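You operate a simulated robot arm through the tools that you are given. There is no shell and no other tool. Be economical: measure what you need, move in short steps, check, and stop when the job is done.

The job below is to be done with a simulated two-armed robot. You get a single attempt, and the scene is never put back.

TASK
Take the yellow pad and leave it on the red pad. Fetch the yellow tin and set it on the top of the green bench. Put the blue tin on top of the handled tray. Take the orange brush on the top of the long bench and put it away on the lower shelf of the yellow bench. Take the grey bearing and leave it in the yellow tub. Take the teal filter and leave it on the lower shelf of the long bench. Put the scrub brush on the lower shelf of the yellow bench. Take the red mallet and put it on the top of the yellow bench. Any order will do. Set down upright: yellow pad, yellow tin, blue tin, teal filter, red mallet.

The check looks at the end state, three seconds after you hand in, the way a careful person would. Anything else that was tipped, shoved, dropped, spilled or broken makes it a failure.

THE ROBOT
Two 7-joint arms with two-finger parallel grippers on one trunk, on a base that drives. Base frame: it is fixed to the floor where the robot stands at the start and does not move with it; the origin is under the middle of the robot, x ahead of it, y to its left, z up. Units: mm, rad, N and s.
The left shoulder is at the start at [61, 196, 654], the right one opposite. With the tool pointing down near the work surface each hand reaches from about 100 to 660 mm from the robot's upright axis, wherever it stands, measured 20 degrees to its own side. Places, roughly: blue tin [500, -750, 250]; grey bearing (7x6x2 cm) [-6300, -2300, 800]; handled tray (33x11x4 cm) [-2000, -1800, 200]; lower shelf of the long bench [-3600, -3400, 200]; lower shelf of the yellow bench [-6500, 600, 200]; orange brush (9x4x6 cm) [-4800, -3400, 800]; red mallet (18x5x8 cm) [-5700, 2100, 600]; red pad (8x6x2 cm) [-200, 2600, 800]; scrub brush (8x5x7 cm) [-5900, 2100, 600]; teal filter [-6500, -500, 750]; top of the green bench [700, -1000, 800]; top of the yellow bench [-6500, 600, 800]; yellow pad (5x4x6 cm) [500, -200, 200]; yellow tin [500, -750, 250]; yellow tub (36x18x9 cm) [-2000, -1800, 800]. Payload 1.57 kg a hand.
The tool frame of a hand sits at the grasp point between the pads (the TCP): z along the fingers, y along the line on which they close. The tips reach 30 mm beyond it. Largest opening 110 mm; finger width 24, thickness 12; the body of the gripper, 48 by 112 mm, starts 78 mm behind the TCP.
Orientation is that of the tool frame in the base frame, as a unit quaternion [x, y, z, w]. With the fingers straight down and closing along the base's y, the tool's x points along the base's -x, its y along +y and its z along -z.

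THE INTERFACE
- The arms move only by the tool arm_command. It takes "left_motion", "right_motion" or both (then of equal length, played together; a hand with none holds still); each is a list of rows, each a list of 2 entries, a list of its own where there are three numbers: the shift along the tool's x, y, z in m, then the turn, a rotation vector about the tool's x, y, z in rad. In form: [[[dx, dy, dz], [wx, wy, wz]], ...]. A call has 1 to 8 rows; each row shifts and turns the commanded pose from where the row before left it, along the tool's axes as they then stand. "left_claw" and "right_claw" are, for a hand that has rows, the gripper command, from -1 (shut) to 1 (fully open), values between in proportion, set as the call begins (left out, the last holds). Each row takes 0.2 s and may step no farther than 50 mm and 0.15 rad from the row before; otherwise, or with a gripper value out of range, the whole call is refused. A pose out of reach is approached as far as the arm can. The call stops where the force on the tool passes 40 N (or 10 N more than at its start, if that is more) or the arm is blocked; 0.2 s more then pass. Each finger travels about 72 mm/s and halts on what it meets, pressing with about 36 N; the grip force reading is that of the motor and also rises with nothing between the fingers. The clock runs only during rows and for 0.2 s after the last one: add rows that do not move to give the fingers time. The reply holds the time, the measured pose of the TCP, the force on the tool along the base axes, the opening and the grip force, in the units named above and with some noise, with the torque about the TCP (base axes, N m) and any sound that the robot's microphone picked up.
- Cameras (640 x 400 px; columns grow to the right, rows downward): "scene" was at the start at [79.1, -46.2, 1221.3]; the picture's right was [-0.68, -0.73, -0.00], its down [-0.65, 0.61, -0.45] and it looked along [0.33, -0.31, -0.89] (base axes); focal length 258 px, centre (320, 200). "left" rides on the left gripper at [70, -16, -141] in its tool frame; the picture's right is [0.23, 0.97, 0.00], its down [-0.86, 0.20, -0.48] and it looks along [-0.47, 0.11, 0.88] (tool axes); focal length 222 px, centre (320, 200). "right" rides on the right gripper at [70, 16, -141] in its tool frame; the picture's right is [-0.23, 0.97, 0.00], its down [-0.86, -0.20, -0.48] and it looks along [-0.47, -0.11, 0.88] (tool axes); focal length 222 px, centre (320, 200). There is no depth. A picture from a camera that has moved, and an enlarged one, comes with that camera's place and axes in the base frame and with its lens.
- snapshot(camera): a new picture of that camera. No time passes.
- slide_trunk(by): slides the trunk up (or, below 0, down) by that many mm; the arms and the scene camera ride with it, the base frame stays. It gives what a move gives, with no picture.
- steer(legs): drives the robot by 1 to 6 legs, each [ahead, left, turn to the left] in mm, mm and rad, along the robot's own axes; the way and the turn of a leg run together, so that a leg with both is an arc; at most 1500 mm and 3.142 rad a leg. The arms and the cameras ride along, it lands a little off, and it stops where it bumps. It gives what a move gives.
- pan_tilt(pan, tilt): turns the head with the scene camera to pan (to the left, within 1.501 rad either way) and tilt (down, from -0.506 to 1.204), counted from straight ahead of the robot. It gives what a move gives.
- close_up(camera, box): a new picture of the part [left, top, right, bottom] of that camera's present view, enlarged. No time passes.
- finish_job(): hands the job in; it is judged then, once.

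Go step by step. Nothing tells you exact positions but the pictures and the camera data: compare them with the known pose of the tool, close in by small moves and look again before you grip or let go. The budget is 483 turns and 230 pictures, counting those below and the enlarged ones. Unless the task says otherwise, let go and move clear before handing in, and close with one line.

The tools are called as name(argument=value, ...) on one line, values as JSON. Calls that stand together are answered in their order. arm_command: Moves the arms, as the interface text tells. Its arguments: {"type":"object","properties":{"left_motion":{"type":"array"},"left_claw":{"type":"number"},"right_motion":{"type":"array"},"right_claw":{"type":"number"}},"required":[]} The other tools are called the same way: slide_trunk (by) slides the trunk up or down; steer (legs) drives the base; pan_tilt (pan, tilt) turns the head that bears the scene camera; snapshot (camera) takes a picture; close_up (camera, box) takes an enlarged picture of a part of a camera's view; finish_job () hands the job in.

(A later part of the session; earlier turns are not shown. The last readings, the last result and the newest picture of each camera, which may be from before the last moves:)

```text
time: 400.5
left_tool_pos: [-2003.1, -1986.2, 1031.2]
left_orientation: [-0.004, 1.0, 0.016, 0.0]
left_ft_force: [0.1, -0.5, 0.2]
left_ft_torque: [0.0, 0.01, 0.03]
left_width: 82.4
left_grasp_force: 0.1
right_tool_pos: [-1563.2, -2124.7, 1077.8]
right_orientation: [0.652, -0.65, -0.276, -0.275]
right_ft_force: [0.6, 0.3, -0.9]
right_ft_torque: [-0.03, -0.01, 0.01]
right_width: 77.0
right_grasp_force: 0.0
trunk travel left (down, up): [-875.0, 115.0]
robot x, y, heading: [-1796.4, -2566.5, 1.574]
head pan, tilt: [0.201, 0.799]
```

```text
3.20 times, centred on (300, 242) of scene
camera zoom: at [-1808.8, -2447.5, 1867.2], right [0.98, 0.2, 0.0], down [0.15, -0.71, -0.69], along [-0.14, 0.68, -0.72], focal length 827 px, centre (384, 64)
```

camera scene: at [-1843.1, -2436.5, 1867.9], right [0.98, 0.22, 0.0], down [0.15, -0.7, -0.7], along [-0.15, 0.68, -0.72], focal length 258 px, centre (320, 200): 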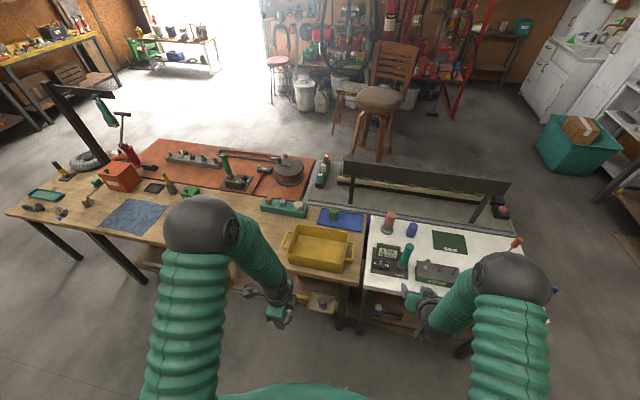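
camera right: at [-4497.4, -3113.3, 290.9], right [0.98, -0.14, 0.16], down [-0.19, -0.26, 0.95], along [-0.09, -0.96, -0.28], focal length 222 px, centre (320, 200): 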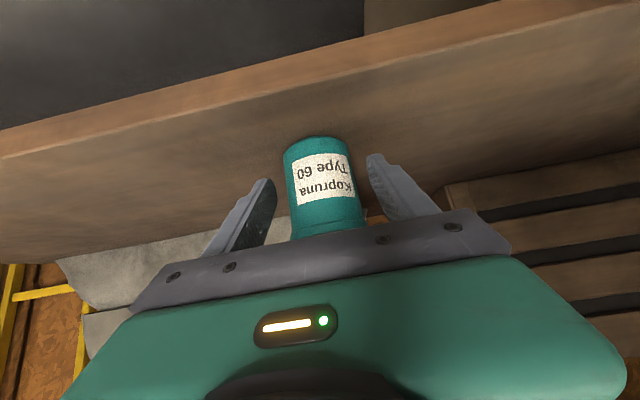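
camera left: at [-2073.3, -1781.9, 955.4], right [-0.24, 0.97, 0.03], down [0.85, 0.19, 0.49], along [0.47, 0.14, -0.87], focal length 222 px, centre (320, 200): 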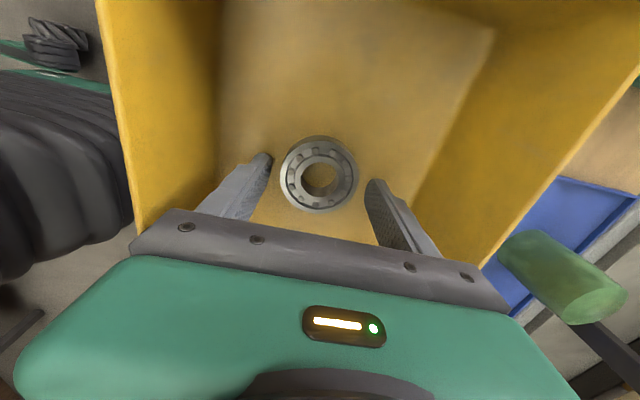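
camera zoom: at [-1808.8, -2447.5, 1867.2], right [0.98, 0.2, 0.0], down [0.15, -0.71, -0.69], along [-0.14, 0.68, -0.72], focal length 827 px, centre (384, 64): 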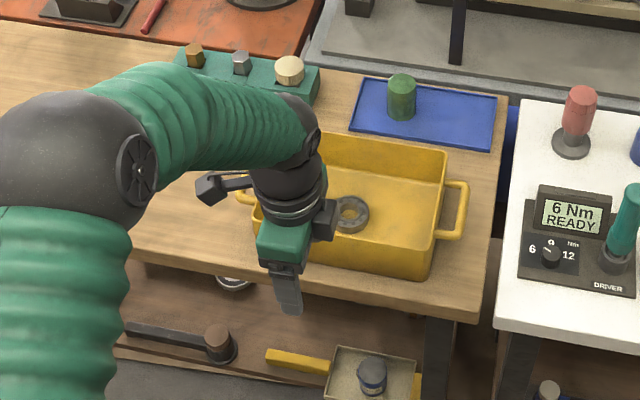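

Bearing is in the tub. Now the yellow pad: driving back around to the green bench.

steer(legs=[[0, -1440, 0], [1150, 0, 0], [1110, 0, 0], [0, 0, -1.17]])

slide_trunk(by=-400)

pan_tilt(pan=-0.2, tilt=0.7)

snapshot(camera="scene")

```text
time: 421.5
left_tool_pos: [28.3, 166.9, 1036.2]
left_orientation: [0.533, 0.846, 0.015, 0.011]
left_ft_force: [0.0, 0.6, -0.1]
left_ft_torque: [0.04, 0.0, -0.01]
left_width: 82.5
left_grasp_force: 0.0
right_tool_pos: [89.8, -290.4, 1079.7]
right_orientation: [-0.203, 0.897, 0.086, 0.383]
right_ft_force: [-0.2, 0.4, 0.1]
right_ft_torque: [0.0, -0.01, -0.03]
right_width: 76.9
right_grasp_force: 0.1
trunk travel left (down, up): [-875.0, 115.0]
robot x, y, heading: [-406.8, -273.2, 0.445]
head pan, tilt: [0.201, 0.799]
```

```text
time: 425.4
left_tool_pos: [26.0, 165.5, 636.8]
left_orientation: [0.533, 0.846, 0.016, 0.012]
left_ft_force: [0.6, -0.3, 0.1]
left_ft_torque: [0.03, 0.02, 0.03]
left_width: 82.4
left_grasp_force: 0.0
right_tool_pos: [89.5, -292.3, 680.9]
right_orientation: [-0.202, 0.897, 0.087, 0.384]
right_ft_force: [0.1, -0.1, -0.6]
right_ft_torque: [0.02, -0.04, 0.01]
right_width: 77.0
right_grasp_force: 0.0
trunk travel left (down, up): [-475.0, 515.0]
robot x, y, heading: [-406.1, -267.3, 0.445]
head pan, tilt: [0.201, 0.799]
```

```text
time: 426.2
left_tool_pos: [26.9, 164.4, 635.6]
left_orientation: [0.532, 0.846, 0.015, 0.011]
left_ft_force: [0.2, -0.2, -0.2]
left_ft_torque: [0.03, 0.01, 0.02]
left_width: 82.6
left_grasp_force: 0.0
right_tool_pos: [88.4, -292.3, 680.6]
right_orientation: [-0.202, 0.897, 0.087, 0.384]
right_ft_force: [0.4, 0.0, -0.2]
right_ft_torque: [0.01, -0.02, 0.0]
right_width: 77.1
right_grasp_force: 0.1
trunk travel left (down, up): [-475.0, 515.0]
robot x, y, heading: [-402.0, -270.1, 0.447]
head pan, tilt: [-0.201, 0.7]
```

```text
83 pictures are left
camera scene: at [-290.5, -234.8, 1476.0], right [0.24, -0.97, 0.0], down [-0.63, -0.16, -0.76], along [0.74, 0.18, -0.65], focal length 258 px, centre (320, 200)
```

scene: 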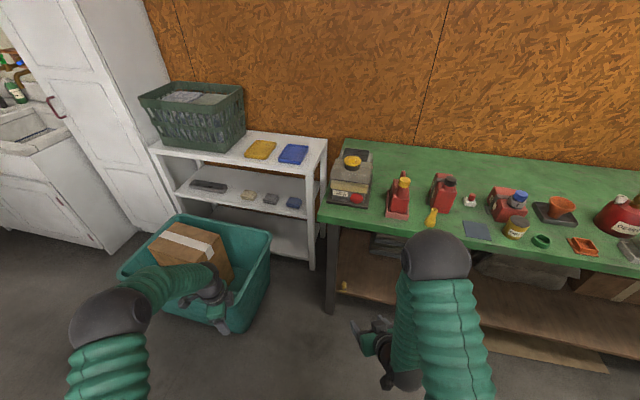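

The left hand hangs over the teal bin, so before lowering I'll fold it in toward the robot's centre.

arm_command(left_motion=[[[-0.028, -0.038, -0.01], [0, 0, 0]], [[-0.028, -0.038, -0.01], [0, 0, 0]], [[-0.028, -0.038, -0.01], [0, 0, 0]], [[-0.028, -0.038, -0.01], [0, 0, 0]], [[-0.028, -0.038, -0.01], [0, 0, 0]], [[-0.028, -0.038, -0.01], [0, 0, 0]]])

steer(legs=[[0, -60, 0]])

slide_trunk(by=-380)

pan_tilt(pan=-0.3, tilt=0.6)

snapshot(camera="scene")

snapshot(camera="right")

```text
time: 427.6
left_tool_pos: [-111.9, -87.1, 686.3]
left_orientation: [0.532, 0.846, 0.017, 0.011]
left_ft_force: [0.4, -0.1, 0.4]
left_ft_torque: [0.01, -0.03, 0.02]
left_width: 82.5
left_grasp_force: 0.0
right_tool_pos: [88.4, -293.6, 681.7]
right_orientation: [-0.202, 0.897, 0.087, 0.384]
right_ft_force: [0.2, -0.5, -0.4]
right_ft_torque: [-0.01, 0.01, 0.0]
right_width: 76.8
right_grasp_force: 0.0
trunk travel left (down, up): [-475.0, 515.0]
robot x, y, heading: [-402.5, -268.1, 0.441]
head pan, tilt: [-0.201, 0.7]
```

```text
time: 428.6
left_tool_pos: [-92.8, -122.3, 685.6]
left_orientation: [0.531, 0.847, 0.011, 0.02]
left_ft_force: [0.1, -0.2, -0.1]
left_ft_torque: [-0.06, -0.03, 0.02]
left_width: 82.4
left_grasp_force: 0.1
right_tool_pos: [105.6, -327.7, 685.9]
right_orientation: [-0.206, 0.896, 0.077, 0.386]
right_ft_force: [-0.1, 0.4, -0.8]
right_ft_torque: [-0.04, -0.01, -0.04]
right_width: 77.1
right_grasp_force: 0.1
trunk travel left (down, up): [-475.0, 515.0]
robot x, y, heading: [-380.1, -318.0, 0.446]
head pan, tilt: [-0.201, 0.7]
```

```text
time: 432.3
left_tool_pos: [-87.8, -133.6, 306.0]
left_orientation: [0.531, 0.847, 0.017, 0.011]
left_ft_force: [0.8, -0.3, -0.5]
left_ft_torque: [0.01, 0.01, 0.02]
left_width: 82.7
left_grasp_force: 0.0
right_tool_pos: [111.9, -340.8, 301.3]
right_orientation: [-0.202, 0.897, 0.087, 0.384]
right_ft_force: [-0.3, 0.3, -0.3]
right_ft_torque: [0.0, 0.0, -0.02]
right_width: 77.2
right_grasp_force: 0.0
trunk travel left (down, up): [-95.0, 895.0]
robot x, y, heading: [-382.4, -319.8, 0.445]
head pan, tilt: [-0.201, 0.7]
```

```text
time: 432.9
left_tool_pos: [-88.5, -133.9, 307.0]
left_orientation: [0.531, 0.847, 0.018, 0.012]
left_ft_force: [-0.4, 0.0, -0.7]
left_ft_torque: [0.02, 0.0, 0.02]
left_width: 82.2
left_grasp_force: 0.0
right_tool_pos: [111.6, -341.6, 301.0]
right_orientation: [-0.203, 0.897, 0.088, 0.384]
right_ft_force: [1.1, 0.5, 0.3]
right_ft_torque: [0.0, -0.02, 0.0]
right_width: 77.1
right_grasp_force: 0.1
trunk travel left (down, up): [-95.0, 895.0]
robot x, y, heading: [-379.6, -319.6, 0.446]
head pan, tilt: [-0.3, 0.6]
```

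```text
82 pictures are left
camera scene: at [-263.0, -293.7, 1104.7], right [0.14, -0.99, 0.0], down [-0.56, -0.08, -0.82], along [0.82, 0.12, -0.57], focal length 258 px, centre (320, 200)
```

scene: 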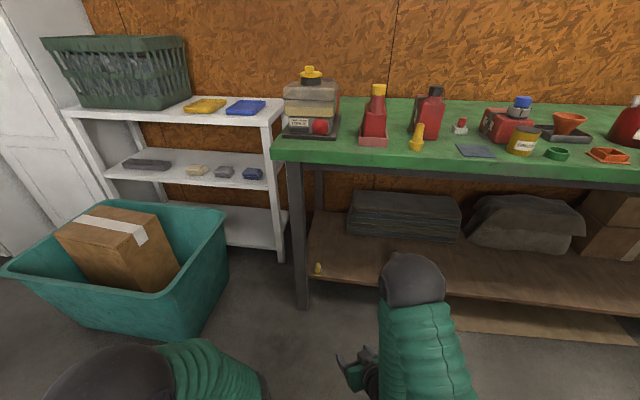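

```text
81 pictures are left
camera right: at [-31.1, -389.5, 348.5], right [-0.28, 0.95, 0.17], down [0.31, -0.08, 0.95], along [0.91, 0.31, -0.27], focal length 222 px, centre (320, 200)
```

right: 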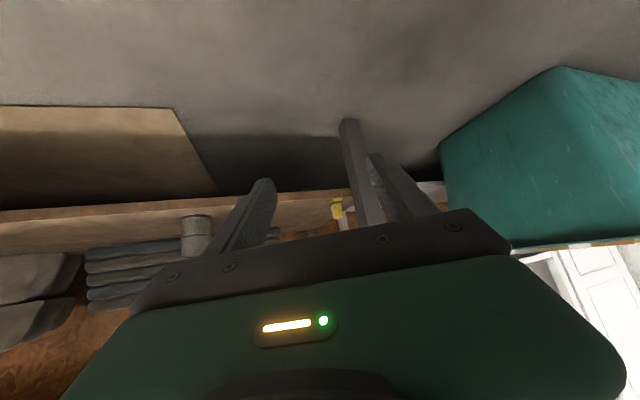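

Pad confirmed at ≈[478,-175]. Zooming to see its shape and the bench leg.

close_up(camera="scene", box=[285, 235, 365, 285])

```text
8.00 times, centred on (325, 260) of scene
camera zoom: at [-263.0, -293.7, 1104.7], right [0.14, -0.99, 0.0], down [-0.56, -0.08, -0.82], along [0.82, 0.12, -0.57], focal length 2068 px, centre (280, -280)
```

zoom: 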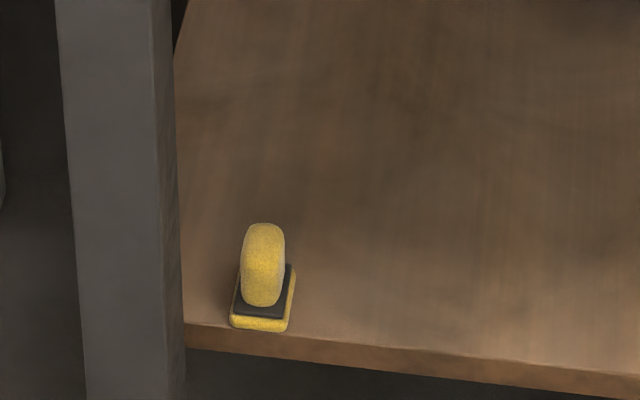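

I'll approach with the whole robot yawed ~0.445 rad so the gripper body clears the bench leg. Driving forward, then viewing.

steer(legs=[[235, 0, 0]])

arm_command(right_motion=[[[-0.025, 0, 0.025], [0, 0, 0]], [[-0.025, 0, 0.025], [0, 0, 0]]], right_claw=-0.2)

snapshot(camera="right")

close_up(camera="scene", box=[260, 220, 420, 320])

```text
time: 434.7
left_tool_pos: [125.5, -31.4, 305.3]
left_orientation: [0.531, 0.847, 0.016, 0.011]
left_ft_force: [-0.3, -0.1, -0.1]
left_ft_torque: [-0.02, -0.01, -0.03]
left_width: 82.1
left_grasp_force: 0.1
right_tool_pos: [323.2, -239.4, 301.5]
right_orientation: [-0.202, 0.897, 0.088, 0.384]
right_ft_force: [0.3, -0.5, 0.5]
right_ft_torque: [0.01, 0.02, 0.01]
right_width: 76.8
right_grasp_force: 0.1
trunk travel left (down, up): [-95.0, 895.0]
robot x, y, heading: [-167.5, -218.4, 0.445]
head pan, tilt: [-0.3, 0.6]
```

```text
time: 435.3
left_tool_pos: [124.0, -32.3, 306.1]
left_orientation: [0.531, 0.847, 0.017, 0.012]
left_ft_force: [-0.1, -0.8, 0.6]
left_ft_torque: [-0.03, 0.0, -0.01]
left_width: 82.4
left_grasp_force: 0.1
right_tool_pos: [386.4, -211.0, 304.0]
right_orientation: [-0.203, 0.897, 0.088, 0.384]
right_ft_force: [0.5, 0.7, 1.1]
right_ft_torque: [-0.03, 0.01, 0.03]
right_width: 44.1
right_grasp_force: 0.1
trunk travel left (down, up): [-95.0, 895.0]
robot x, y, heading: [-172.1, -218.5, 0.44]
head pan, tilt: [-0.3, 0.6]
```

```text
79 pictures are left
camera right: at [244.4, -260.1, 350.8], right [-0.28, 0.95, 0.17], down [0.31, -0.08, 0.95], along [0.91, 0.31, -0.27], focal length 222 px, centre (320, 200)
```

right: 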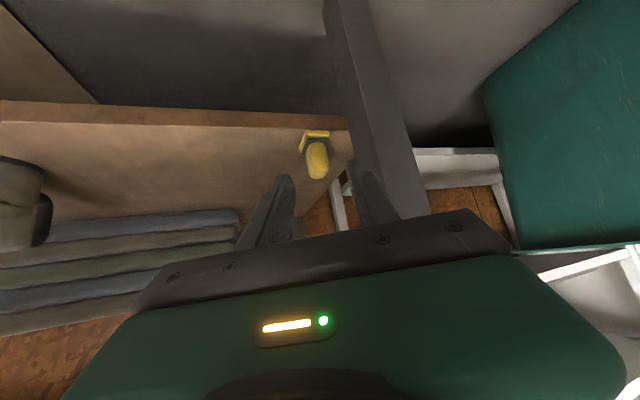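

```text
4.00 times, centred on (340, 270) of scene
camera zoom: at [-50.5, -192.4, 1104.7], right [0.14, -0.99, 0.0], down [-0.56, -0.08, -0.82], along [0.82, 0.12, -0.57], focal length 1034 px, centre (240, -80)
```

zoom: 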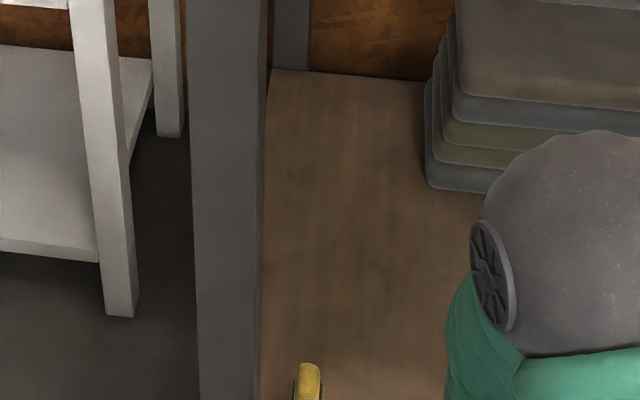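

Knob ≈[462,-180], z 222–258. Advancing two thirds of the way, then looking.

arm_command(right_motion=[[[-0.0057, -0.0015, 0.0292], [0, 0, 0]], [[-0.0057, -0.0015, 0.0292], [0, 0, 0]]])

snapshot(camera="right")

```text
time: 435.9
left_tool_pos: [123.6, -33.5, 306.6]
left_orientation: [0.531, 0.847, 0.016, 0.011]
left_ft_force: [0.5, 0.1, 0.1]
left_ft_torque: [0.03, -0.01, 0.05]
left_width: 82.8
left_grasp_force: 0.1
right_tool_pos: [432.4, -188.9, 270.8]
right_orientation: [-0.203, 0.896, 0.088, 0.385]
right_ft_force: [-0.1, 0.2, -0.9]
right_ft_torque: [-0.03, 0.01, -0.03]
right_width: 44.0
right_grasp_force: 0.0
trunk travel left (down, up): [-95.0, 895.0]
robot x, y, heading: [-166.6, -218.4, 0.446]
head pan, tilt: [-0.3, 0.6]
```

```text
77 pictures are left
camera right: at [291.7, -238.2, 318.1], right [-0.28, 0.95, 0.17], down [0.31, -0.08, 0.95], along [0.91, 0.31, -0.27], focal length 222 px, centre (320, 200)
```

right: 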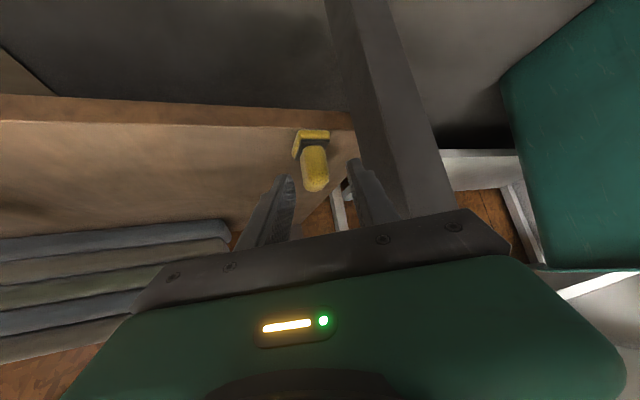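

Moving the rest: ~31 mm forward, 19 mm down, 5 mm right.

arm_command(right_motion=[[[-0.0042, -0.005, 0.0177], [0, 0, 0]], [[-0.0043, 0, 0.0177], [0, 0, 0]]])

snapshot(camera="right")

pan_tilt(pan=-0.3, tilt=0.9)

close_up(camera="scene", box=[260, 150, 420, 250])

```text
time: 436.5
left_tool_pos: [123.5, -33.2, 306.2]
left_orientation: [0.531, 0.847, 0.016, 0.011]
left_ft_force: [-0.1, -0.4, 0.4]
left_ft_torque: [-0.02, 0.0, 0.03]
left_width: 82.2
left_grasp_force: 0.0
right_tool_pos: [464.5, -181.9, 252.4]
right_orientation: [-0.202, 0.897, 0.087, 0.384]
right_ft_force: [-0.1, -0.7, -0.2]
right_ft_torque: [0.03, 0.01, -0.03]
right_width: 44.2
right_grasp_force: 0.0
trunk travel left (down, up): [-95.0, 895.0]
robot x, y, heading: [-169.0, -218.3, 0.444]
head pan, tilt: [-0.3, 0.6]
```

```text
76 pictures are left
camera right: at [321.9, -230.3, 299.3], right [-0.28, 0.95, 0.17], down [0.31, -0.08, 0.95], along [0.91, 0.31, -0.27], focal length 222 px, centre (320, 200)
```

right: 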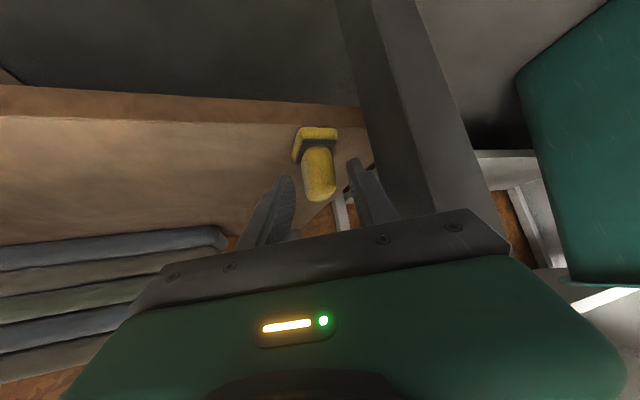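

```text
time: 437.3
left_tool_pos: [123.4, -31.0, 306.3]
left_orientation: [0.531, 0.847, 0.018, 0.012]
left_ft_force: [0.2, -0.8, -0.1]
left_ft_torque: [-0.01, -0.01, 0.01]
left_width: 82.6
left_grasp_force: 0.1
right_tool_pos: [464.8, -181.9, 252.6]
right_orientation: [-0.203, 0.896, 0.087, 0.385]
right_ft_force: [-0.5, 0.3, -0.4]
right_ft_torque: [0.0, 0.01, -0.01]
right_width: 44.0
right_grasp_force: 0.0
trunk travel left (down, up): [-95.0, 895.0]
robot x, y, heading: [-167.4, -218.7, 0.446]
head pan, tilt: [-0.3, 0.901]
```

```text
4.00 times, centred on (340, 200) of scene
camera zoom: at [-63.0, -194.1, 1080.0], right [0.14, -0.99, 0.0], down [-0.78, -0.11, -0.62], along [0.61, 0.09, -0.78], focal length 1034 px, centre (240, 200)
```

zoom: 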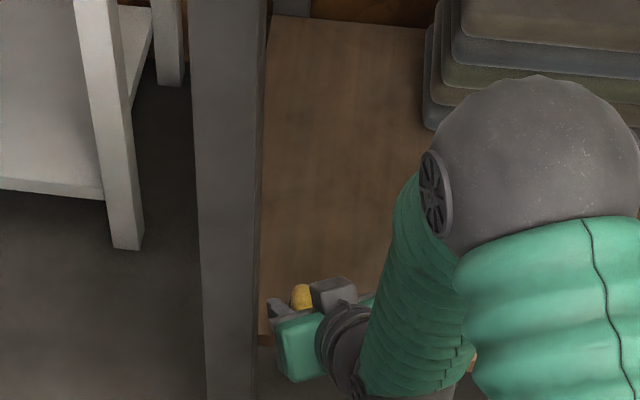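

The knob sits between the fingers, about 10 mm ahead of the TCP. Closing.

arm_command(right_motion=[[[0, 0, 0], [0, 0, 0]], [[0, 0, 0], [0, 0, 0]], [[0, 0, 0], [0, 0, 0]]], right_claw=-1)

snapshot(camera="right")

```text
time: 438.1
left_tool_pos: [123.6, -32.8, 307.0]
left_orientation: [0.532, 0.846, 0.018, 0.013]
left_ft_force: [0.5, -0.3, -0.5]
left_ft_torque: [0.02, -0.01, 0.0]
left_width: 82.3
left_grasp_force: 0.1
right_tool_pos: [464.2, -180.6, 252.8]
right_orientation: [-0.203, 0.896, 0.088, 0.385]
right_ft_force: [0.7, -0.4, 0.2]
right_ft_torque: [-0.05, -0.03, 0.0]
right_width: 31.5
right_grasp_force: 36.1
trunk travel left (down, up): [-95.0, 895.0]
robot x, y, heading: [-169.5, -219.0, 0.443]
head pan, tilt: [-0.3, 0.901]
```

```text
74 pictures are left
camera right: at [321.9, -230.1, 299.5], right [-0.28, 0.95, 0.17], down [0.3, -0.08, 0.95], along [0.91, 0.31, -0.27], focal length 222 px, centre (320, 200)
```

right: 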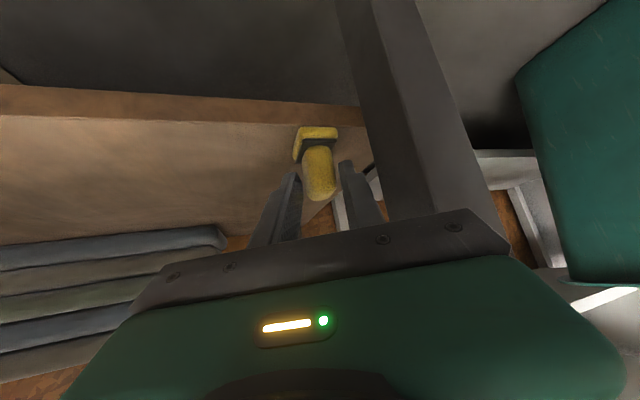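

Gripped at 31.5 mm. Lifting 50 mm and checking.

slide_trunk(by=50)

snapshot(camera="right")

```text
time: 439.0
left_tool_pos: [124.6, -33.1, 356.7]
left_orientation: [0.532, 0.847, 0.017, 0.012]
left_ft_force: [-0.3, -0.3, -1.0]
left_ft_torque: [0.01, -0.02, 0.01]
left_width: 82.4
left_grasp_force: 0.0
right_tool_pos: [465.5, -180.7, 301.8]
right_orientation: [-0.203, 0.896, 0.087, 0.384]
right_ft_force: [0.0, -0.1, -0.5]
right_ft_torque: [0.02, -0.04, -0.01]
right_width: 30.6
right_grasp_force: 36.3
trunk travel left (down, up): [-145.0, 845.0]
robot x, y, heading: [-170.8, -217.6, 0.448]
head pan, tilt: [-0.3, 0.901]
```

```text
73 pictures are left
camera right: at [322.0, -230.2, 349.2], right [-0.28, 0.95, 0.17], down [0.31, -0.08, 0.95], along [0.91, 0.31, -0.27], focal length 222 px, centre (320, 200)
```

right: 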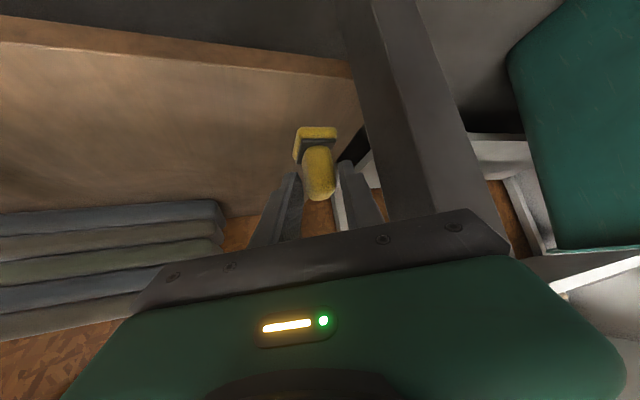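

Lifted. Backing out, turning north, raising the trunk and driving toward the far small bench.

steer(legs=[[-450, 0, 0], [0, 0, 1.125]])

snapshot(camera="right")

pan_tilt(pan=0.0, tilt=0.4)

snapshot(camera="scene")

```text
time: 444.6
left_tool_pos: [-618.5, -68.6, 357.5]
left_orientation: [-0.004, 1.0, 0.02, 0.001]
left_ft_force: [-0.2, -0.5, 0.7]
left_ft_torque: [0.02, 0.03, -0.01]
left_width: 82.6
left_grasp_force: 0.1
right_tool_pos: [-337.5, 174.9, 303.0]
right_orientation: [0.651, -0.648, -0.281, -0.278]
right_ft_force: [0.3, 0.1, 0.4]
right_ft_torque: [-0.02, -0.04, -0.03]
right_width: 20.6
right_grasp_force: 34.6
trunk travel left (down, up): [-145.0, 845.0]
robot x, y, heading: [-581.4, -416.1, 1.575]
head pan, tilt: [-0.3, 0.901]
```

```text
72 pictures are left
camera right: at [-353.5, 25.9, 349.4], right [-0.97, 0.15, 0.17], down [0.2, 0.24, 0.95], along [0.1, 0.96, -0.27], focal length 222 px, centre (320, 200)
```

right: 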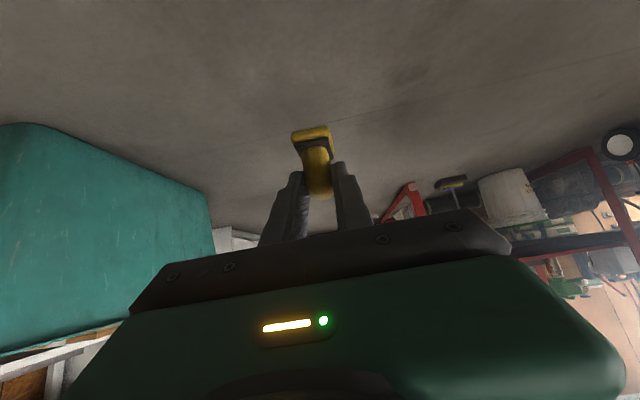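

```text
time: 445.5
left_tool_pos: [-618.4, -69.3, 357.3]
left_orientation: [-0.004, 1.0, 0.021, 0.001]
left_ft_force: [0.0, 0.4, 0.5]
left_ft_torque: [0.02, 0.01, 0.01]
left_width: 82.6
left_grasp_force: 0.0
right_tool_pos: [-337.9, 175.2, 302.6]
right_orientation: [0.651, -0.648, -0.281, -0.278]
right_ft_force: [1.1, 1.3, -0.9]
right_ft_torque: [-0.02, 0.01, -0.01]
right_width: 20.9
right_grasp_force: 34.3
trunk travel left (down, up): [-145.0, 845.0]
robot x, y, heading: [-577.7, -412.8, 1.575]
head pan, tilt: [0.0, 0.4]
```

```text
71 pictures are left
camera scene: at [-574.6, -287.7, 1172.8], right [1.0, 0.0, 0.0], down [0.0, -0.39, -0.92], along [0.0, 0.92, -0.39], focal length 258 px, centre (320, 200)
```

scene: 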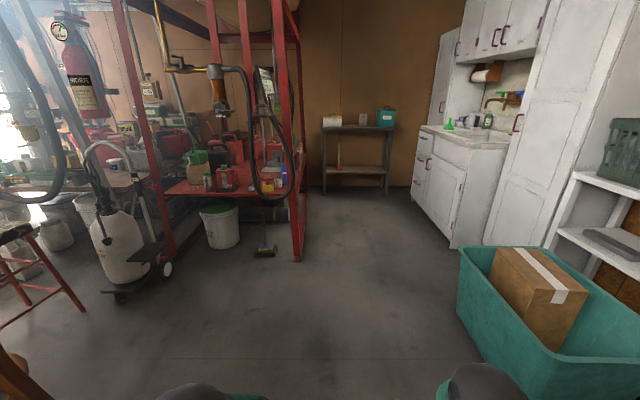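

The grip settled to 21 mm — the pad has swivelled in the fingers. Zooming in to see its attitude.

close_up(camera="right", box=[260, 100, 380, 240])

pan_tilt(pan=-0.4, tilt=1.0)

close_up(camera="scene", box=[240, 130, 400, 230])

```text
2.86 times, centred on (320, 170) of right
camera zoom: at [-353.5, 25.5, 350.0], right [-0.97, 0.15, 0.17], down [0.2, 0.24, 0.95], along [0.1, 0.96, -0.27], focal length 635 px, centre (320, 286)
```

zoom: 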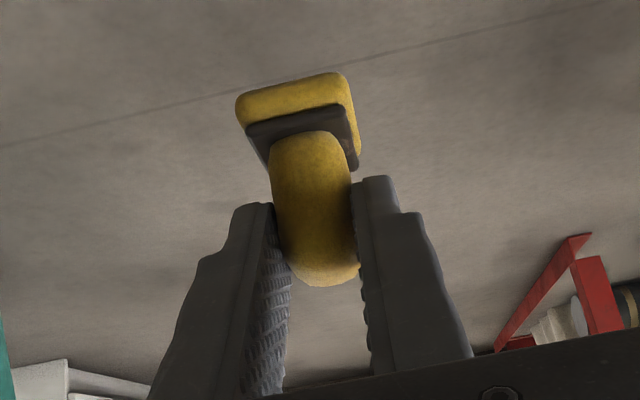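

```text
time: 446.5
left_tool_pos: [-617.8, -70.5, 356.9]
left_orientation: [-0.005, 1.0, 0.022, 0.0]
left_ft_force: [0.3, 0.2, -0.5]
left_ft_torque: [0.01, -0.04, -0.01]
left_width: 82.4
left_grasp_force: 0.0
right_tool_pos: [-338.2, 175.2, 304.0]
right_orientation: [0.651, -0.648, -0.28, -0.278]
right_ft_force: [0.6, -0.1, -0.7]
right_ft_torque: [-0.04, -0.02, -0.01]
right_width: 21.1
right_grasp_force: 34.2
trunk travel left (down, up): [-145.0, 845.0]
robot x, y, heading: [-574.7, -411.4, 1.573]
head pan, tilt: [-0.4, 1.0]
```

```text
4.00 times, centred on (320, 180) of scene
camera zoom: at [-547.5, -316.1, 1122.8], right [0.92, -0.39, 0.0], down [-0.32, -0.78, -0.54], along [0.21, 0.5, -0.84], focal length 1034 px, centre (320, 280)
```

zoom: 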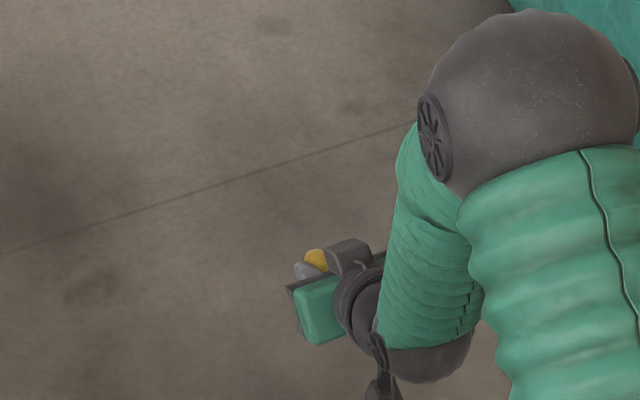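

The pad is upright in the grip. Raising the trunk, moving the right hand a bit inward, and driving north to the small bench.

slide_trunk(by=330)

slide_trunk(by=340)

steer(legs=[[0, -320, 0], [1000, 0, 0], [850, 0, 0]])

pan_tilt(pan=-0.1, tilt=0.6)

snapshot(camera="scene")

close_up(camera="right", box=[260, 100, 380, 240])

```text
time: 449.8
left_tool_pos: [-617.1, -67.8, 686.9]
left_orientation: [-0.004, 1.0, 0.021, 0.001]
left_ft_force: [-0.9, -0.7, -0.9]
left_ft_torque: [-0.01, 0.04, -0.05]
left_width: 82.7
left_grasp_force: 0.0
right_tool_pos: [-338.1, 175.5, 633.3]
right_orientation: [0.65, -0.649, -0.28, -0.278]
right_ft_force: [-0.5, -0.3, -1.2]
right_ft_torque: [0.01, 0.0, 0.0]
right_width: 20.5
right_grasp_force: 34.2
trunk travel left (down, up): [-475.0, 515.0]
robot x, y, heading: [-577.7, -413.1, 1.57]
head pan, tilt: [-0.4, 1.0]
```

```text
time: 453.1
left_tool_pos: [-617.8, -68.0, 1027.1]
left_orientation: [-0.005, 1.0, 0.021, 0.002]
left_ft_force: [0.1, 0.1, 0.3]
left_ft_torque: [-0.04, 0.02, 0.02]
left_width: 82.6
left_grasp_force: 0.2
right_tool_pos: [-338.0, 175.2, 973.0]
right_orientation: [0.65, -0.649, -0.28, -0.278]
right_ft_force: [0.0, 0.4, -0.4]
right_ft_torque: [0.01, -0.01, -0.03]
right_width: 21.1
right_grasp_force: 34.7
trunk travel left (down, up): [-815.0, 175.0]
robot x, y, heading: [-575.1, -412.2, 1.579]
head pan, tilt: [-0.4, 1.0]
```

```text
time: 464.2
left_tool_pos: [-298.1, 1791.4, 1028.1]
left_orientation: [-0.003, 1.0, 0.022, 0.0]
left_ft_force: [0.2, 0.0, -0.3]
left_ft_torque: [-0.02, 0.0, 0.04]
left_width: 82.5
left_grasp_force: 0.0
right_tool_pos: [-19.0, 2033.8, 975.0]
right_orientation: [-0.649, 0.65, 0.28, 0.279]
right_ft_force: [0.3, -0.2, -0.6]
right_ft_torque: [-0.02, -0.02, -0.03]
right_width: 20.9
right_grasp_force: 34.2
trunk travel left (down, up): [-815.0, 175.0]
robot x, y, heading: [-256.5, 1447.1, 1.572]
head pan, tilt: [-0.4, 1.0]
```

```text
time: 465.0
left_tool_pos: [-298.6, 1790.5, 1027.3]
left_orientation: [-0.003, 1.0, 0.023, 0.001]
left_ft_force: [-0.6, -0.5, 0.5]
left_ft_torque: [0.0, 0.01, 0.03]
left_width: 82.2
left_grasp_force: 0.0
right_tool_pos: [-17.1, 2033.4, 974.4]
right_orientation: [0.65, -0.649, -0.281, -0.279]
right_ft_force: [0.4, 0.4, -1.3]
right_ft_torque: [0.0, 0.0, 0.02]
right_width: 20.8
right_grasp_force: 34.1
trunk travel left (down, up): [-815.0, 175.0]
robot x, y, heading: [-256.3, 1443.2, 1.568]
head pan, tilt: [-0.099, 0.6]
```

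```text
68 pictures are left
camera scene: at [-246.9, 1569.7, 1824.6], right [1.0, -0.1, 0.0], down [-0.06, -0.57, -0.82], along [0.08, 0.82, -0.57], focal length 258 px, centre (320, 200)
```

scene: 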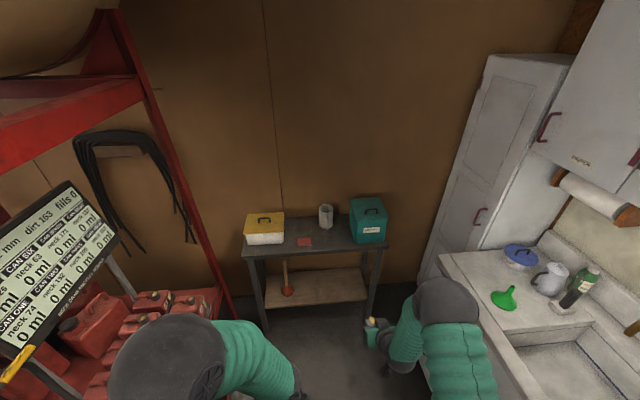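

```text
2.86 times, centred on (320, 170) of right
camera zoom: at [-33.9, 1884.8, 1020.4], right [-0.97, 0.15, 0.17], down [0.2, 0.24, 0.95], along [0.11, 0.96, -0.27], focal length 635 px, centre (320, 286)
```

zoom: 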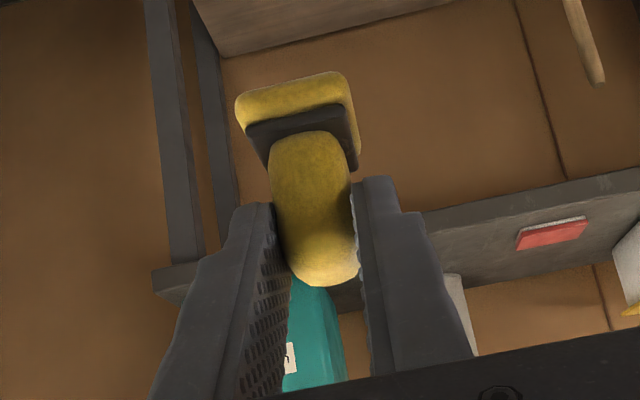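

The red pad is at ≈[-228,2625,~815]. Shifting the right hand inward 140 mm and driving closer.

arm_command(right_motion=[[[0, 0.047, 0], [0, 0, 0]], [[0, 0.047, 0], [0, 0, 0]], [[0, 0.047, 0], [0, 0, 0]]])

steer(legs=[[440, 70, 0]])

pan_tilt(pan=-0.05, tilt=0.85)

snapshot(camera="scene")

snapshot(camera="right")

```text
time: 465.8
left_tool_pos: [-302.0, 1790.2, 1028.5]
left_orientation: [-0.003, 1.0, 0.022, 0.003]
left_ft_force: [-0.1, 0.0, -0.4]
left_ft_torque: [0.03, 0.0, -0.03]
left_width: 82.5
left_grasp_force: 0.1
right_tool_pos: [-162.6, 2032.4, 974.7]
right_orientation: [0.65, -0.649, -0.279, -0.28]
right_ft_force: [-0.7, -0.5, -0.7]
right_ft_torque: [-0.02, -0.01, -0.02]
right_width: 21.0
right_grasp_force: 34.3
trunk travel left (down, up): [-815.0, 175.0]
robot x, y, heading: [-256.8, 1449.3, 1.569]
head pan, tilt: [-0.099, 0.6]
```

```text
time: 468.5
left_tool_pos: [-371.9, 2227.3, 1029.0]
left_orientation: [-0.004, 1.0, 0.022, 0.002]
left_ft_force: [0.1, 0.0, 0.4]
left_ft_torque: [-0.05, 0.01, 0.0]
left_width: 82.2
left_grasp_force: 0.1
right_tool_pos: [-232.1, 2469.9, 974.6]
right_orientation: [0.651, -0.647, -0.282, -0.279]
right_ft_force: [-0.3, 0.9, -1.1]
right_ft_torque: [0.0, 0.02, 0.01]
right_width: 21.3
right_grasp_force: 33.9
trunk travel left (down, up): [-815.0, 175.0]
robot x, y, heading: [-332.0, 1888.9, 1.576]
head pan, tilt: [-0.099, 0.6]
```

```text
time: 469.3
left_tool_pos: [-372.7, 2228.3, 1026.5]
left_orientation: [-0.004, 1.0, 0.022, 0.001]
left_ft_force: [-0.4, 0.5, 0.3]
left_ft_torque: [0.03, -0.01, 0.0]
left_width: 82.5
left_grasp_force: 0.0
right_tool_pos: [-233.2, 2468.9, 975.0]
right_orientation: [0.651, -0.648, -0.28, -0.279]
right_ft_force: [0.5, -0.2, -1.2]
right_ft_torque: [-0.03, 0.01, 0.0]
right_width: 21.1
right_grasp_force: 34.2
trunk travel left (down, up): [-815.0, 175.0]
robot x, y, heading: [-329.0, 1886.8, 1.572]
head pan, tilt: [-0.051, 0.85]
```

```text
66 pictures are left
camera scene: at [-324.7, 1997.9, 1803.9], right [1.0, -0.05, 0.0], down [-0.04, -0.75, -0.66], along [0.03, 0.66, -0.75], focal length 258 px, centre (320, 200)
```

scene: 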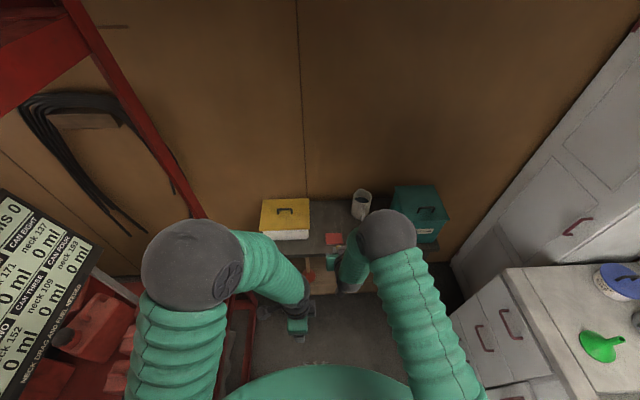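

```text
65 pictures are left
camera right: at [-247.3, 2321.0, 1020.4], right [-0.97, 0.15, 0.17], down [0.2, 0.24, 0.95], along [0.1, 0.96, -0.26], focal length 222 px, centre (320, 200)
```

right: 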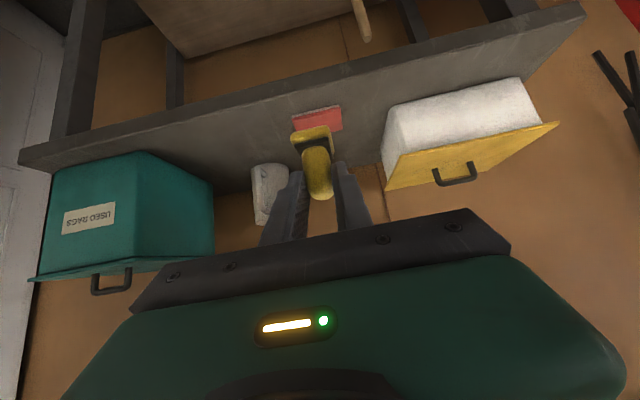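

Red pad at x≈-234, y≈2627; the held pad is in line. Driving forward 148 mm.

steer(legs=[[148, 0, 0]])

slide_trunk(by=-60)

snapshot(camera="right")

close_up(camera="scene", box=[270, 180, 430, 280])

```text
time: 470.7
left_tool_pos: [-372.5, 2371.5, 1028.3]
left_orientation: [-0.003, 1.0, 0.024, 0.002]
left_ft_force: [-0.6, -0.6, 0.5]
left_ft_torque: [-0.01, 0.0, 0.0]
left_width: 82.7
left_grasp_force: 0.1
right_tool_pos: [-233.1, 2614.5, 974.9]
right_orientation: [0.651, -0.647, -0.283, -0.28]
right_ft_force: [0.2, 0.3, -0.1]
right_ft_torque: [-0.03, -0.01, 0.01]
right_width: 20.9
right_grasp_force: 34.6
trunk travel left (down, up): [-815.0, 175.0]
robot x, y, heading: [-327.6, 2030.3, 1.574]
head pan, tilt: [-0.051, 0.85]
```

```text
time: 471.7
left_tool_pos: [-370.8, 2373.2, 968.5]
left_orientation: [-0.005, 1.0, 0.023, 0.002]
left_ft_force: [-0.1, 0.2, 0.4]
left_ft_torque: [0.0, 0.0, -0.04]
left_width: 82.6
left_grasp_force: 0.1
right_tool_pos: [-233.2, 2615.3, 914.9]
right_orientation: [0.651, -0.647, -0.282, -0.279]
right_ft_force: [1.1, 0.1, -1.0]
right_ft_torque: [-0.04, 0.02, -0.02]
right_width: 20.7
right_grasp_force: 34.2
trunk travel left (down, up): [-755.0, 235.0]
robot x, y, heading: [-331.2, 2032.1, 1.576]
head pan, tilt: [-0.051, 0.85]
```

```text
64 pictures are left
camera right: at [-248.5, 2466.8, 961.0], right [-0.97, 0.15, 0.17], down [0.2, 0.24, 0.95], along [0.1, 0.96, -0.26], focal length 222 px, centre (320, 200)
```

right: 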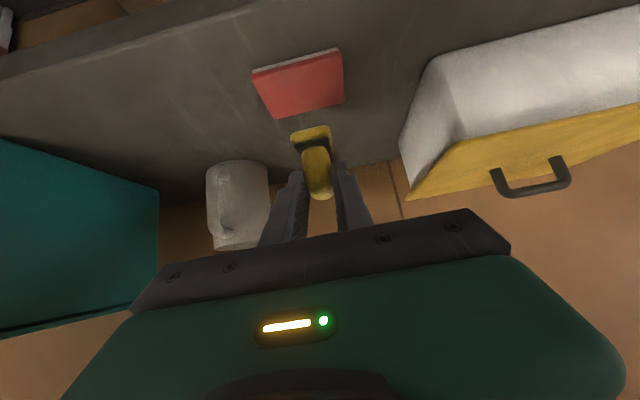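

```text
4.00 times, centred on (350, 230) of scene
camera zoom: at [-325.2, 2144.4, 1743.9], right [1.0, -0.04, 0.0], down [-0.03, -0.75, -0.66], along [0.03, 0.66, -0.75], focal length 1034 px, centre (200, 80)
```

zoom: 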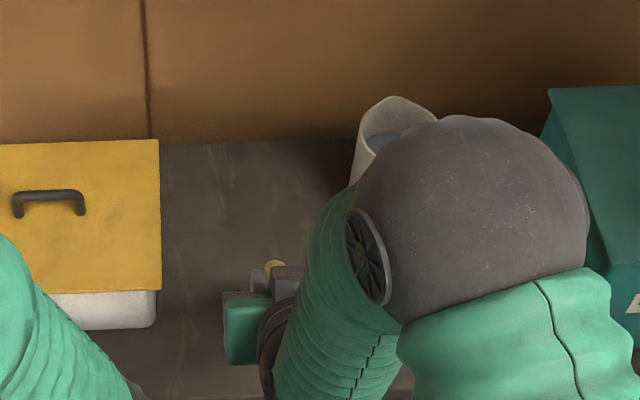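

Triangulation now gives the red pad top at z≈795, centre y≈2645. Moving 22 mm forward and lowering a further 40 mm, then rechecking.

arm_command(right_motion=[[[-0.0156, 0, 0.0156], [0, 0, 0]]])

slide_trunk(by=-38)

snapshot(camera="right")

```text
time: 472.1
left_tool_pos: [-372.2, 2374.4, 969.6]
left_orientation: [-0.005, 1.0, 0.022, 0.002]
left_ft_force: [-0.8, 0.2, -0.1]
left_ft_torque: [-0.03, 0.03, -0.01]
left_width: 82.4
left_grasp_force: 0.0
right_tool_pos: [-233.3, 2640.1, 913.8]
right_orientation: [0.651, -0.648, -0.28, -0.279]
right_ft_force: [0.7, 0.3, -0.1]
right_ft_torque: [-0.04, 0.0, 0.01]
right_width: 20.9
right_grasp_force: 34.3
trunk travel left (down, up): [-755.0, 235.0]
robot x, y, heading: [-329.8, 2035.8, 1.575]
head pan, tilt: [-0.051, 0.85]
```

```text
time: 472.9
left_tool_pos: [-371.8, 2372.7, 931.4]
left_orientation: [-0.004, 1.0, 0.024, 0.002]
left_ft_force: [0.7, -0.5, 0.1]
left_ft_torque: [0.05, 0.02, 0.0]
left_width: 82.2
left_grasp_force: 0.0
right_tool_pos: [-233.5, 2639.4, 876.1]
right_orientation: [0.651, -0.648, -0.281, -0.279]
right_ft_force: [-0.1, 0.0, -0.1]
right_ft_torque: [-0.02, -0.02, 0.01]
right_width: 20.8
right_grasp_force: 34.1
trunk travel left (down, up): [-717.0, 273.0]
robot x, y, heading: [-331.8, 2033.4, 1.581]
head pan, tilt: [-0.051, 0.85]
```

```text
62 pictures are left
camera right: at [-248.7, 2489.2, 923.5], right [-0.97, 0.15, 0.17], down [0.2, 0.24, 0.95], along [0.1, 0.96, -0.26], focal length 222 px, centre (320, 200)
```

right: 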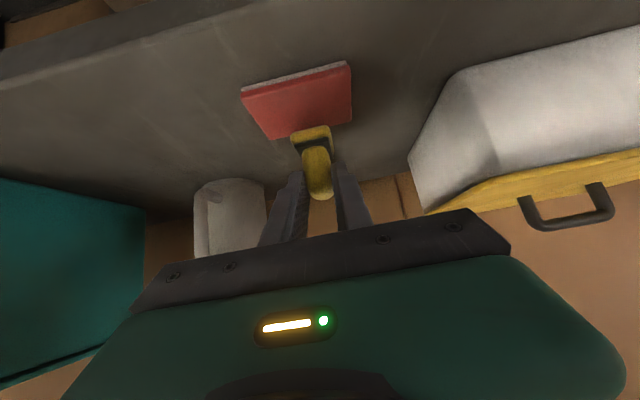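

Pad is directly above the red pad's centre. Lowering to contact.

slide_trunk(by=-18)

arm_command(right_motion=[[[0.0018, 0, 0.0018], [0, 0, 0]], [[0.0018, 0, 0.0018], [0, 0, 0]]])

close_up(camera="right", box=[220, 60, 400, 220])

```text
time: 473.5
left_tool_pos: [-372.9, 2372.0, 914.3]
left_orientation: [-0.004, 1.0, 0.025, 0.002]
left_ft_force: [0.7, 0.9, -0.7]
left_ft_torque: [-0.01, 0.01, -0.01]
left_width: 82.5
left_grasp_force: 0.1
right_tool_pos: [-234.8, 2639.6, 864.6]
right_orientation: [0.65, -0.646, -0.285, -0.283]
right_ft_force: [1.1, 0.8, 31.1]
right_ft_torque: [0.05, -0.17, -0.03]
right_width: 21.0
right_grasp_force: 34.0
trunk travel left (down, up): [-699.0, 291.0]
robot x, y, heading: [-327.5, 2031.2, 1.574]
head pan, tilt: [-0.051, 0.85]
```

```text
time: 474.0
left_tool_pos: [-372.7, 2371.8, 913.6]
left_orientation: [-0.005, 1.0, 0.025, 0.002]
left_ft_force: [1.2, 0.2, -0.1]
left_ft_torque: [0.0, 0.03, 0.02]
left_width: 82.2
left_grasp_force: 0.0
right_tool_pos: [-233.8, 2641.9, 864.3]
right_orientation: [0.648, -0.644, -0.289, -0.285]
right_ft_force: [-0.4, -9.5, 23.9]
right_ft_torque: [-0.54, -0.05, -0.02]
right_width: 20.8
right_grasp_force: 34.1
trunk travel left (down, up): [-699.0, 291.0]
robot x, y, heading: [-332.5, 2035.1, 1.578]
head pan, tilt: [-0.051, 0.85]
stopped in row 2 (right hand): the force on the tool passed its limit at 44 N (the readings are from after the stop); the commanded pose is now the measured one
```

```text
2.50 times, centred on (310, 140) of right
camera zoom: at [-249.6, 2492.2, 907.6], right [-0.97, 0.15, 0.17], down [0.2, 0.22, 0.96], along [0.1, 0.96, -0.24], focal length 555 px, centre (345, 350)
```

zoom: 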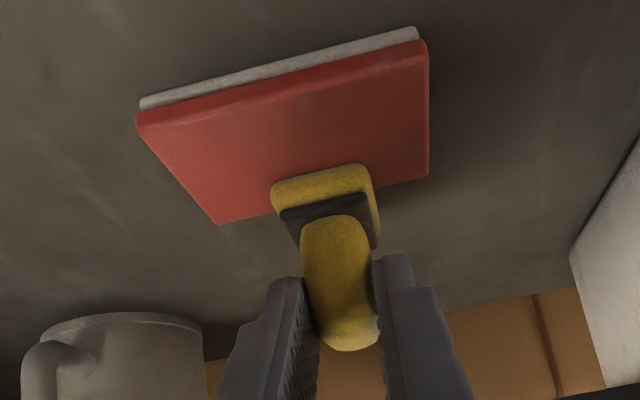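

The pad touched down too far back — overlapping only the red pad's rear. Lifting 20 mm, moving ~32 mm toward the robot, and rechecking.

slide_trunk(by=22)

arm_command(right_motion=[[[0.0113, 0, -0.0113], [0, 0, 0]], [[0.0113, 0, -0.0113], [0, 0, 0]]])

close_up(camera="right", box=[220, 60, 400, 220])

```text
time: 474.6
left_tool_pos: [-373.1, 2372.2, 934.6]
left_orientation: [-0.004, 1.0, 0.024, 0.002]
left_ft_force: [0.0, -0.3, 0.4]
left_ft_torque: [0.04, 0.02, 0.0]
left_width: 82.4
left_grasp_force: 0.1
right_tool_pos: [-234.2, 2643.4, 883.0]
right_orientation: [0.649, -0.646, -0.285, -0.284]
right_ft_force: [0.5, 0.6, -0.4]
right_ft_torque: [0.01, 0.02, 0.0]
right_width: 21.1
right_grasp_force: 34.8
trunk travel left (down, up): [-721.0, 269.0]
robot x, y, heading: [-330.9, 2030.4, 1.574]
head pan, tilt: [-0.051, 0.85]
```

```text
time: 475.2
left_tool_pos: [-371.8, 2372.6, 935.0]
left_orientation: [-0.004, 1.0, 0.024, 0.002]
left_ft_force: [0.0, -1.3, -0.3]
left_ft_torque: [0.02, -0.01, 0.02]
left_width: 82.4
left_grasp_force: 0.2
right_tool_pos: [-235.2, 2611.4, 881.3]
right_orientation: [0.649, -0.646, -0.285, -0.283]
right_ft_force: [-0.1, 0.7, -1.6]
right_ft_torque: [0.0, -0.02, 0.01]
right_width: 20.7
right_grasp_force: 34.2
trunk travel left (down, up): [-721.0, 269.0]
robot x, y, heading: [-328.7, 2034.0, 1.578]
head pan, tilt: [-0.051, 0.85]
```

```text
2.50 times, centred on (310, 140) of right
camera zoom: at [-249.8, 2460.1, 926.2], right [-0.97, 0.15, 0.17], down [0.2, 0.23, 0.95], along [0.1, 0.96, -0.25], focal length 555 px, centre (345, 350)
```

zoom: 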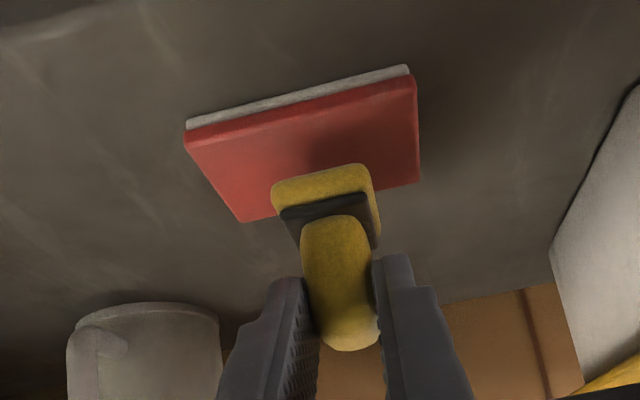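

After lowering, the base would span y≈2608–2658 versus the red pad 2597–2656. Nudging 8 mm back and 5 mm right, then lowering.

arm_command(right_motion=[[[0.0057, -0.005, -0.0057], [0, 0, 0]]])

arm_command(right_motion=[[[0.0035, 0, 0.0035], [0, 0, 0]], [[0.0035, 0, 0.0035], [0, 0, 0]]])

arm_command(right_motion=[[[0.0021, 0, 0.0021], [0, 0, 0]], [[0.0014, 0, 0.0014], [0, 0, 0]]])

close_up(camera="right", box=[220, 60, 400, 220])

```text
time: 475.6
left_tool_pos: [-372.6, 2373.5, 934.2]
left_orientation: [-0.003, 1.0, 0.023, 0.001]
left_ft_force: [-0.1, 0.9, -0.1]
left_ft_torque: [-0.01, 0.0, -0.01]
left_width: 82.5
left_grasp_force: 0.1
right_tool_pos: [-229.4, 2603.1, 880.2]
right_orientation: [0.649, -0.645, -0.287, -0.284]
right_ft_force: [0.4, -0.1, -1.2]
right_ft_torque: [0.0, 0.02, 0.0]
right_width: 20.7
right_grasp_force: 33.7
trunk travel left (down, up): [-721.0, 269.0]
robot x, y, heading: [-330.2, 2035.0, 1.576]
head pan, tilt: [-0.051, 0.85]
```

```text
time: 476.2
left_tool_pos: [-372.3, 2373.2, 933.6]
left_orientation: [-0.005, 1.0, 0.024, 0.001]
left_ft_force: [-0.6, -0.7, 0.6]
left_ft_torque: [0.03, 0.01, 0.02]
left_width: 82.5
left_grasp_force: 0.1
right_tool_pos: [-229.6, 2604.1, 871.0]
right_orientation: [0.648, -0.646, -0.285, -0.284]
right_ft_force: [0.2, 0.1, 0.1]
right_ft_torque: [0.0, 0.01, 0.0]
right_width: 20.8
right_grasp_force: 34.2
trunk travel left (down, up): [-721.0, 269.0]
robot x, y, heading: [-331.3, 2030.6, 1.573]
head pan, tilt: [-0.051, 0.85]
```

```text
time: 476.9
left_tool_pos: [-372.7, 2373.1, 934.9]
left_orientation: [-0.005, 1.0, 0.023, 0.002]
left_ft_force: [0.1, -0.2, -0.4]
left_ft_torque: [0.0, 0.01, -0.01]
left_width: 82.4
left_grasp_force: 0.0
right_tool_pos: [-228.9, 2604.6, 866.5]
right_orientation: [0.648, -0.646, -0.285, -0.284]
right_ft_force: [-0.2, 0.1, 0.1]
right_ft_torque: [0.0, 0.02, -0.04]
right_width: 20.9
right_grasp_force: 34.3
trunk travel left (down, up): [-721.0, 269.0]
robot x, y, heading: [-333.9, 2033.7, 1.573]
head pan, tilt: [-0.051, 0.85]
```

```text
2.50 times, centred on (310, 140) of right
camera zoom: at [-243.6, 2454.3, 910.7], right [-0.97, 0.15, 0.17], down [0.2, 0.23, 0.95], along [0.1, 0.96, -0.25], focal length 555 px, centre (345, 350)
```

zoom: 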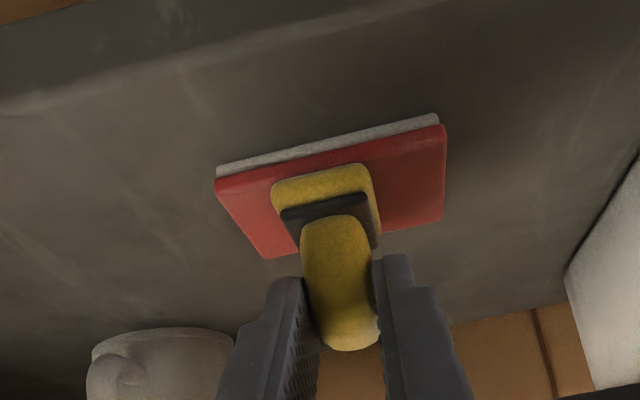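

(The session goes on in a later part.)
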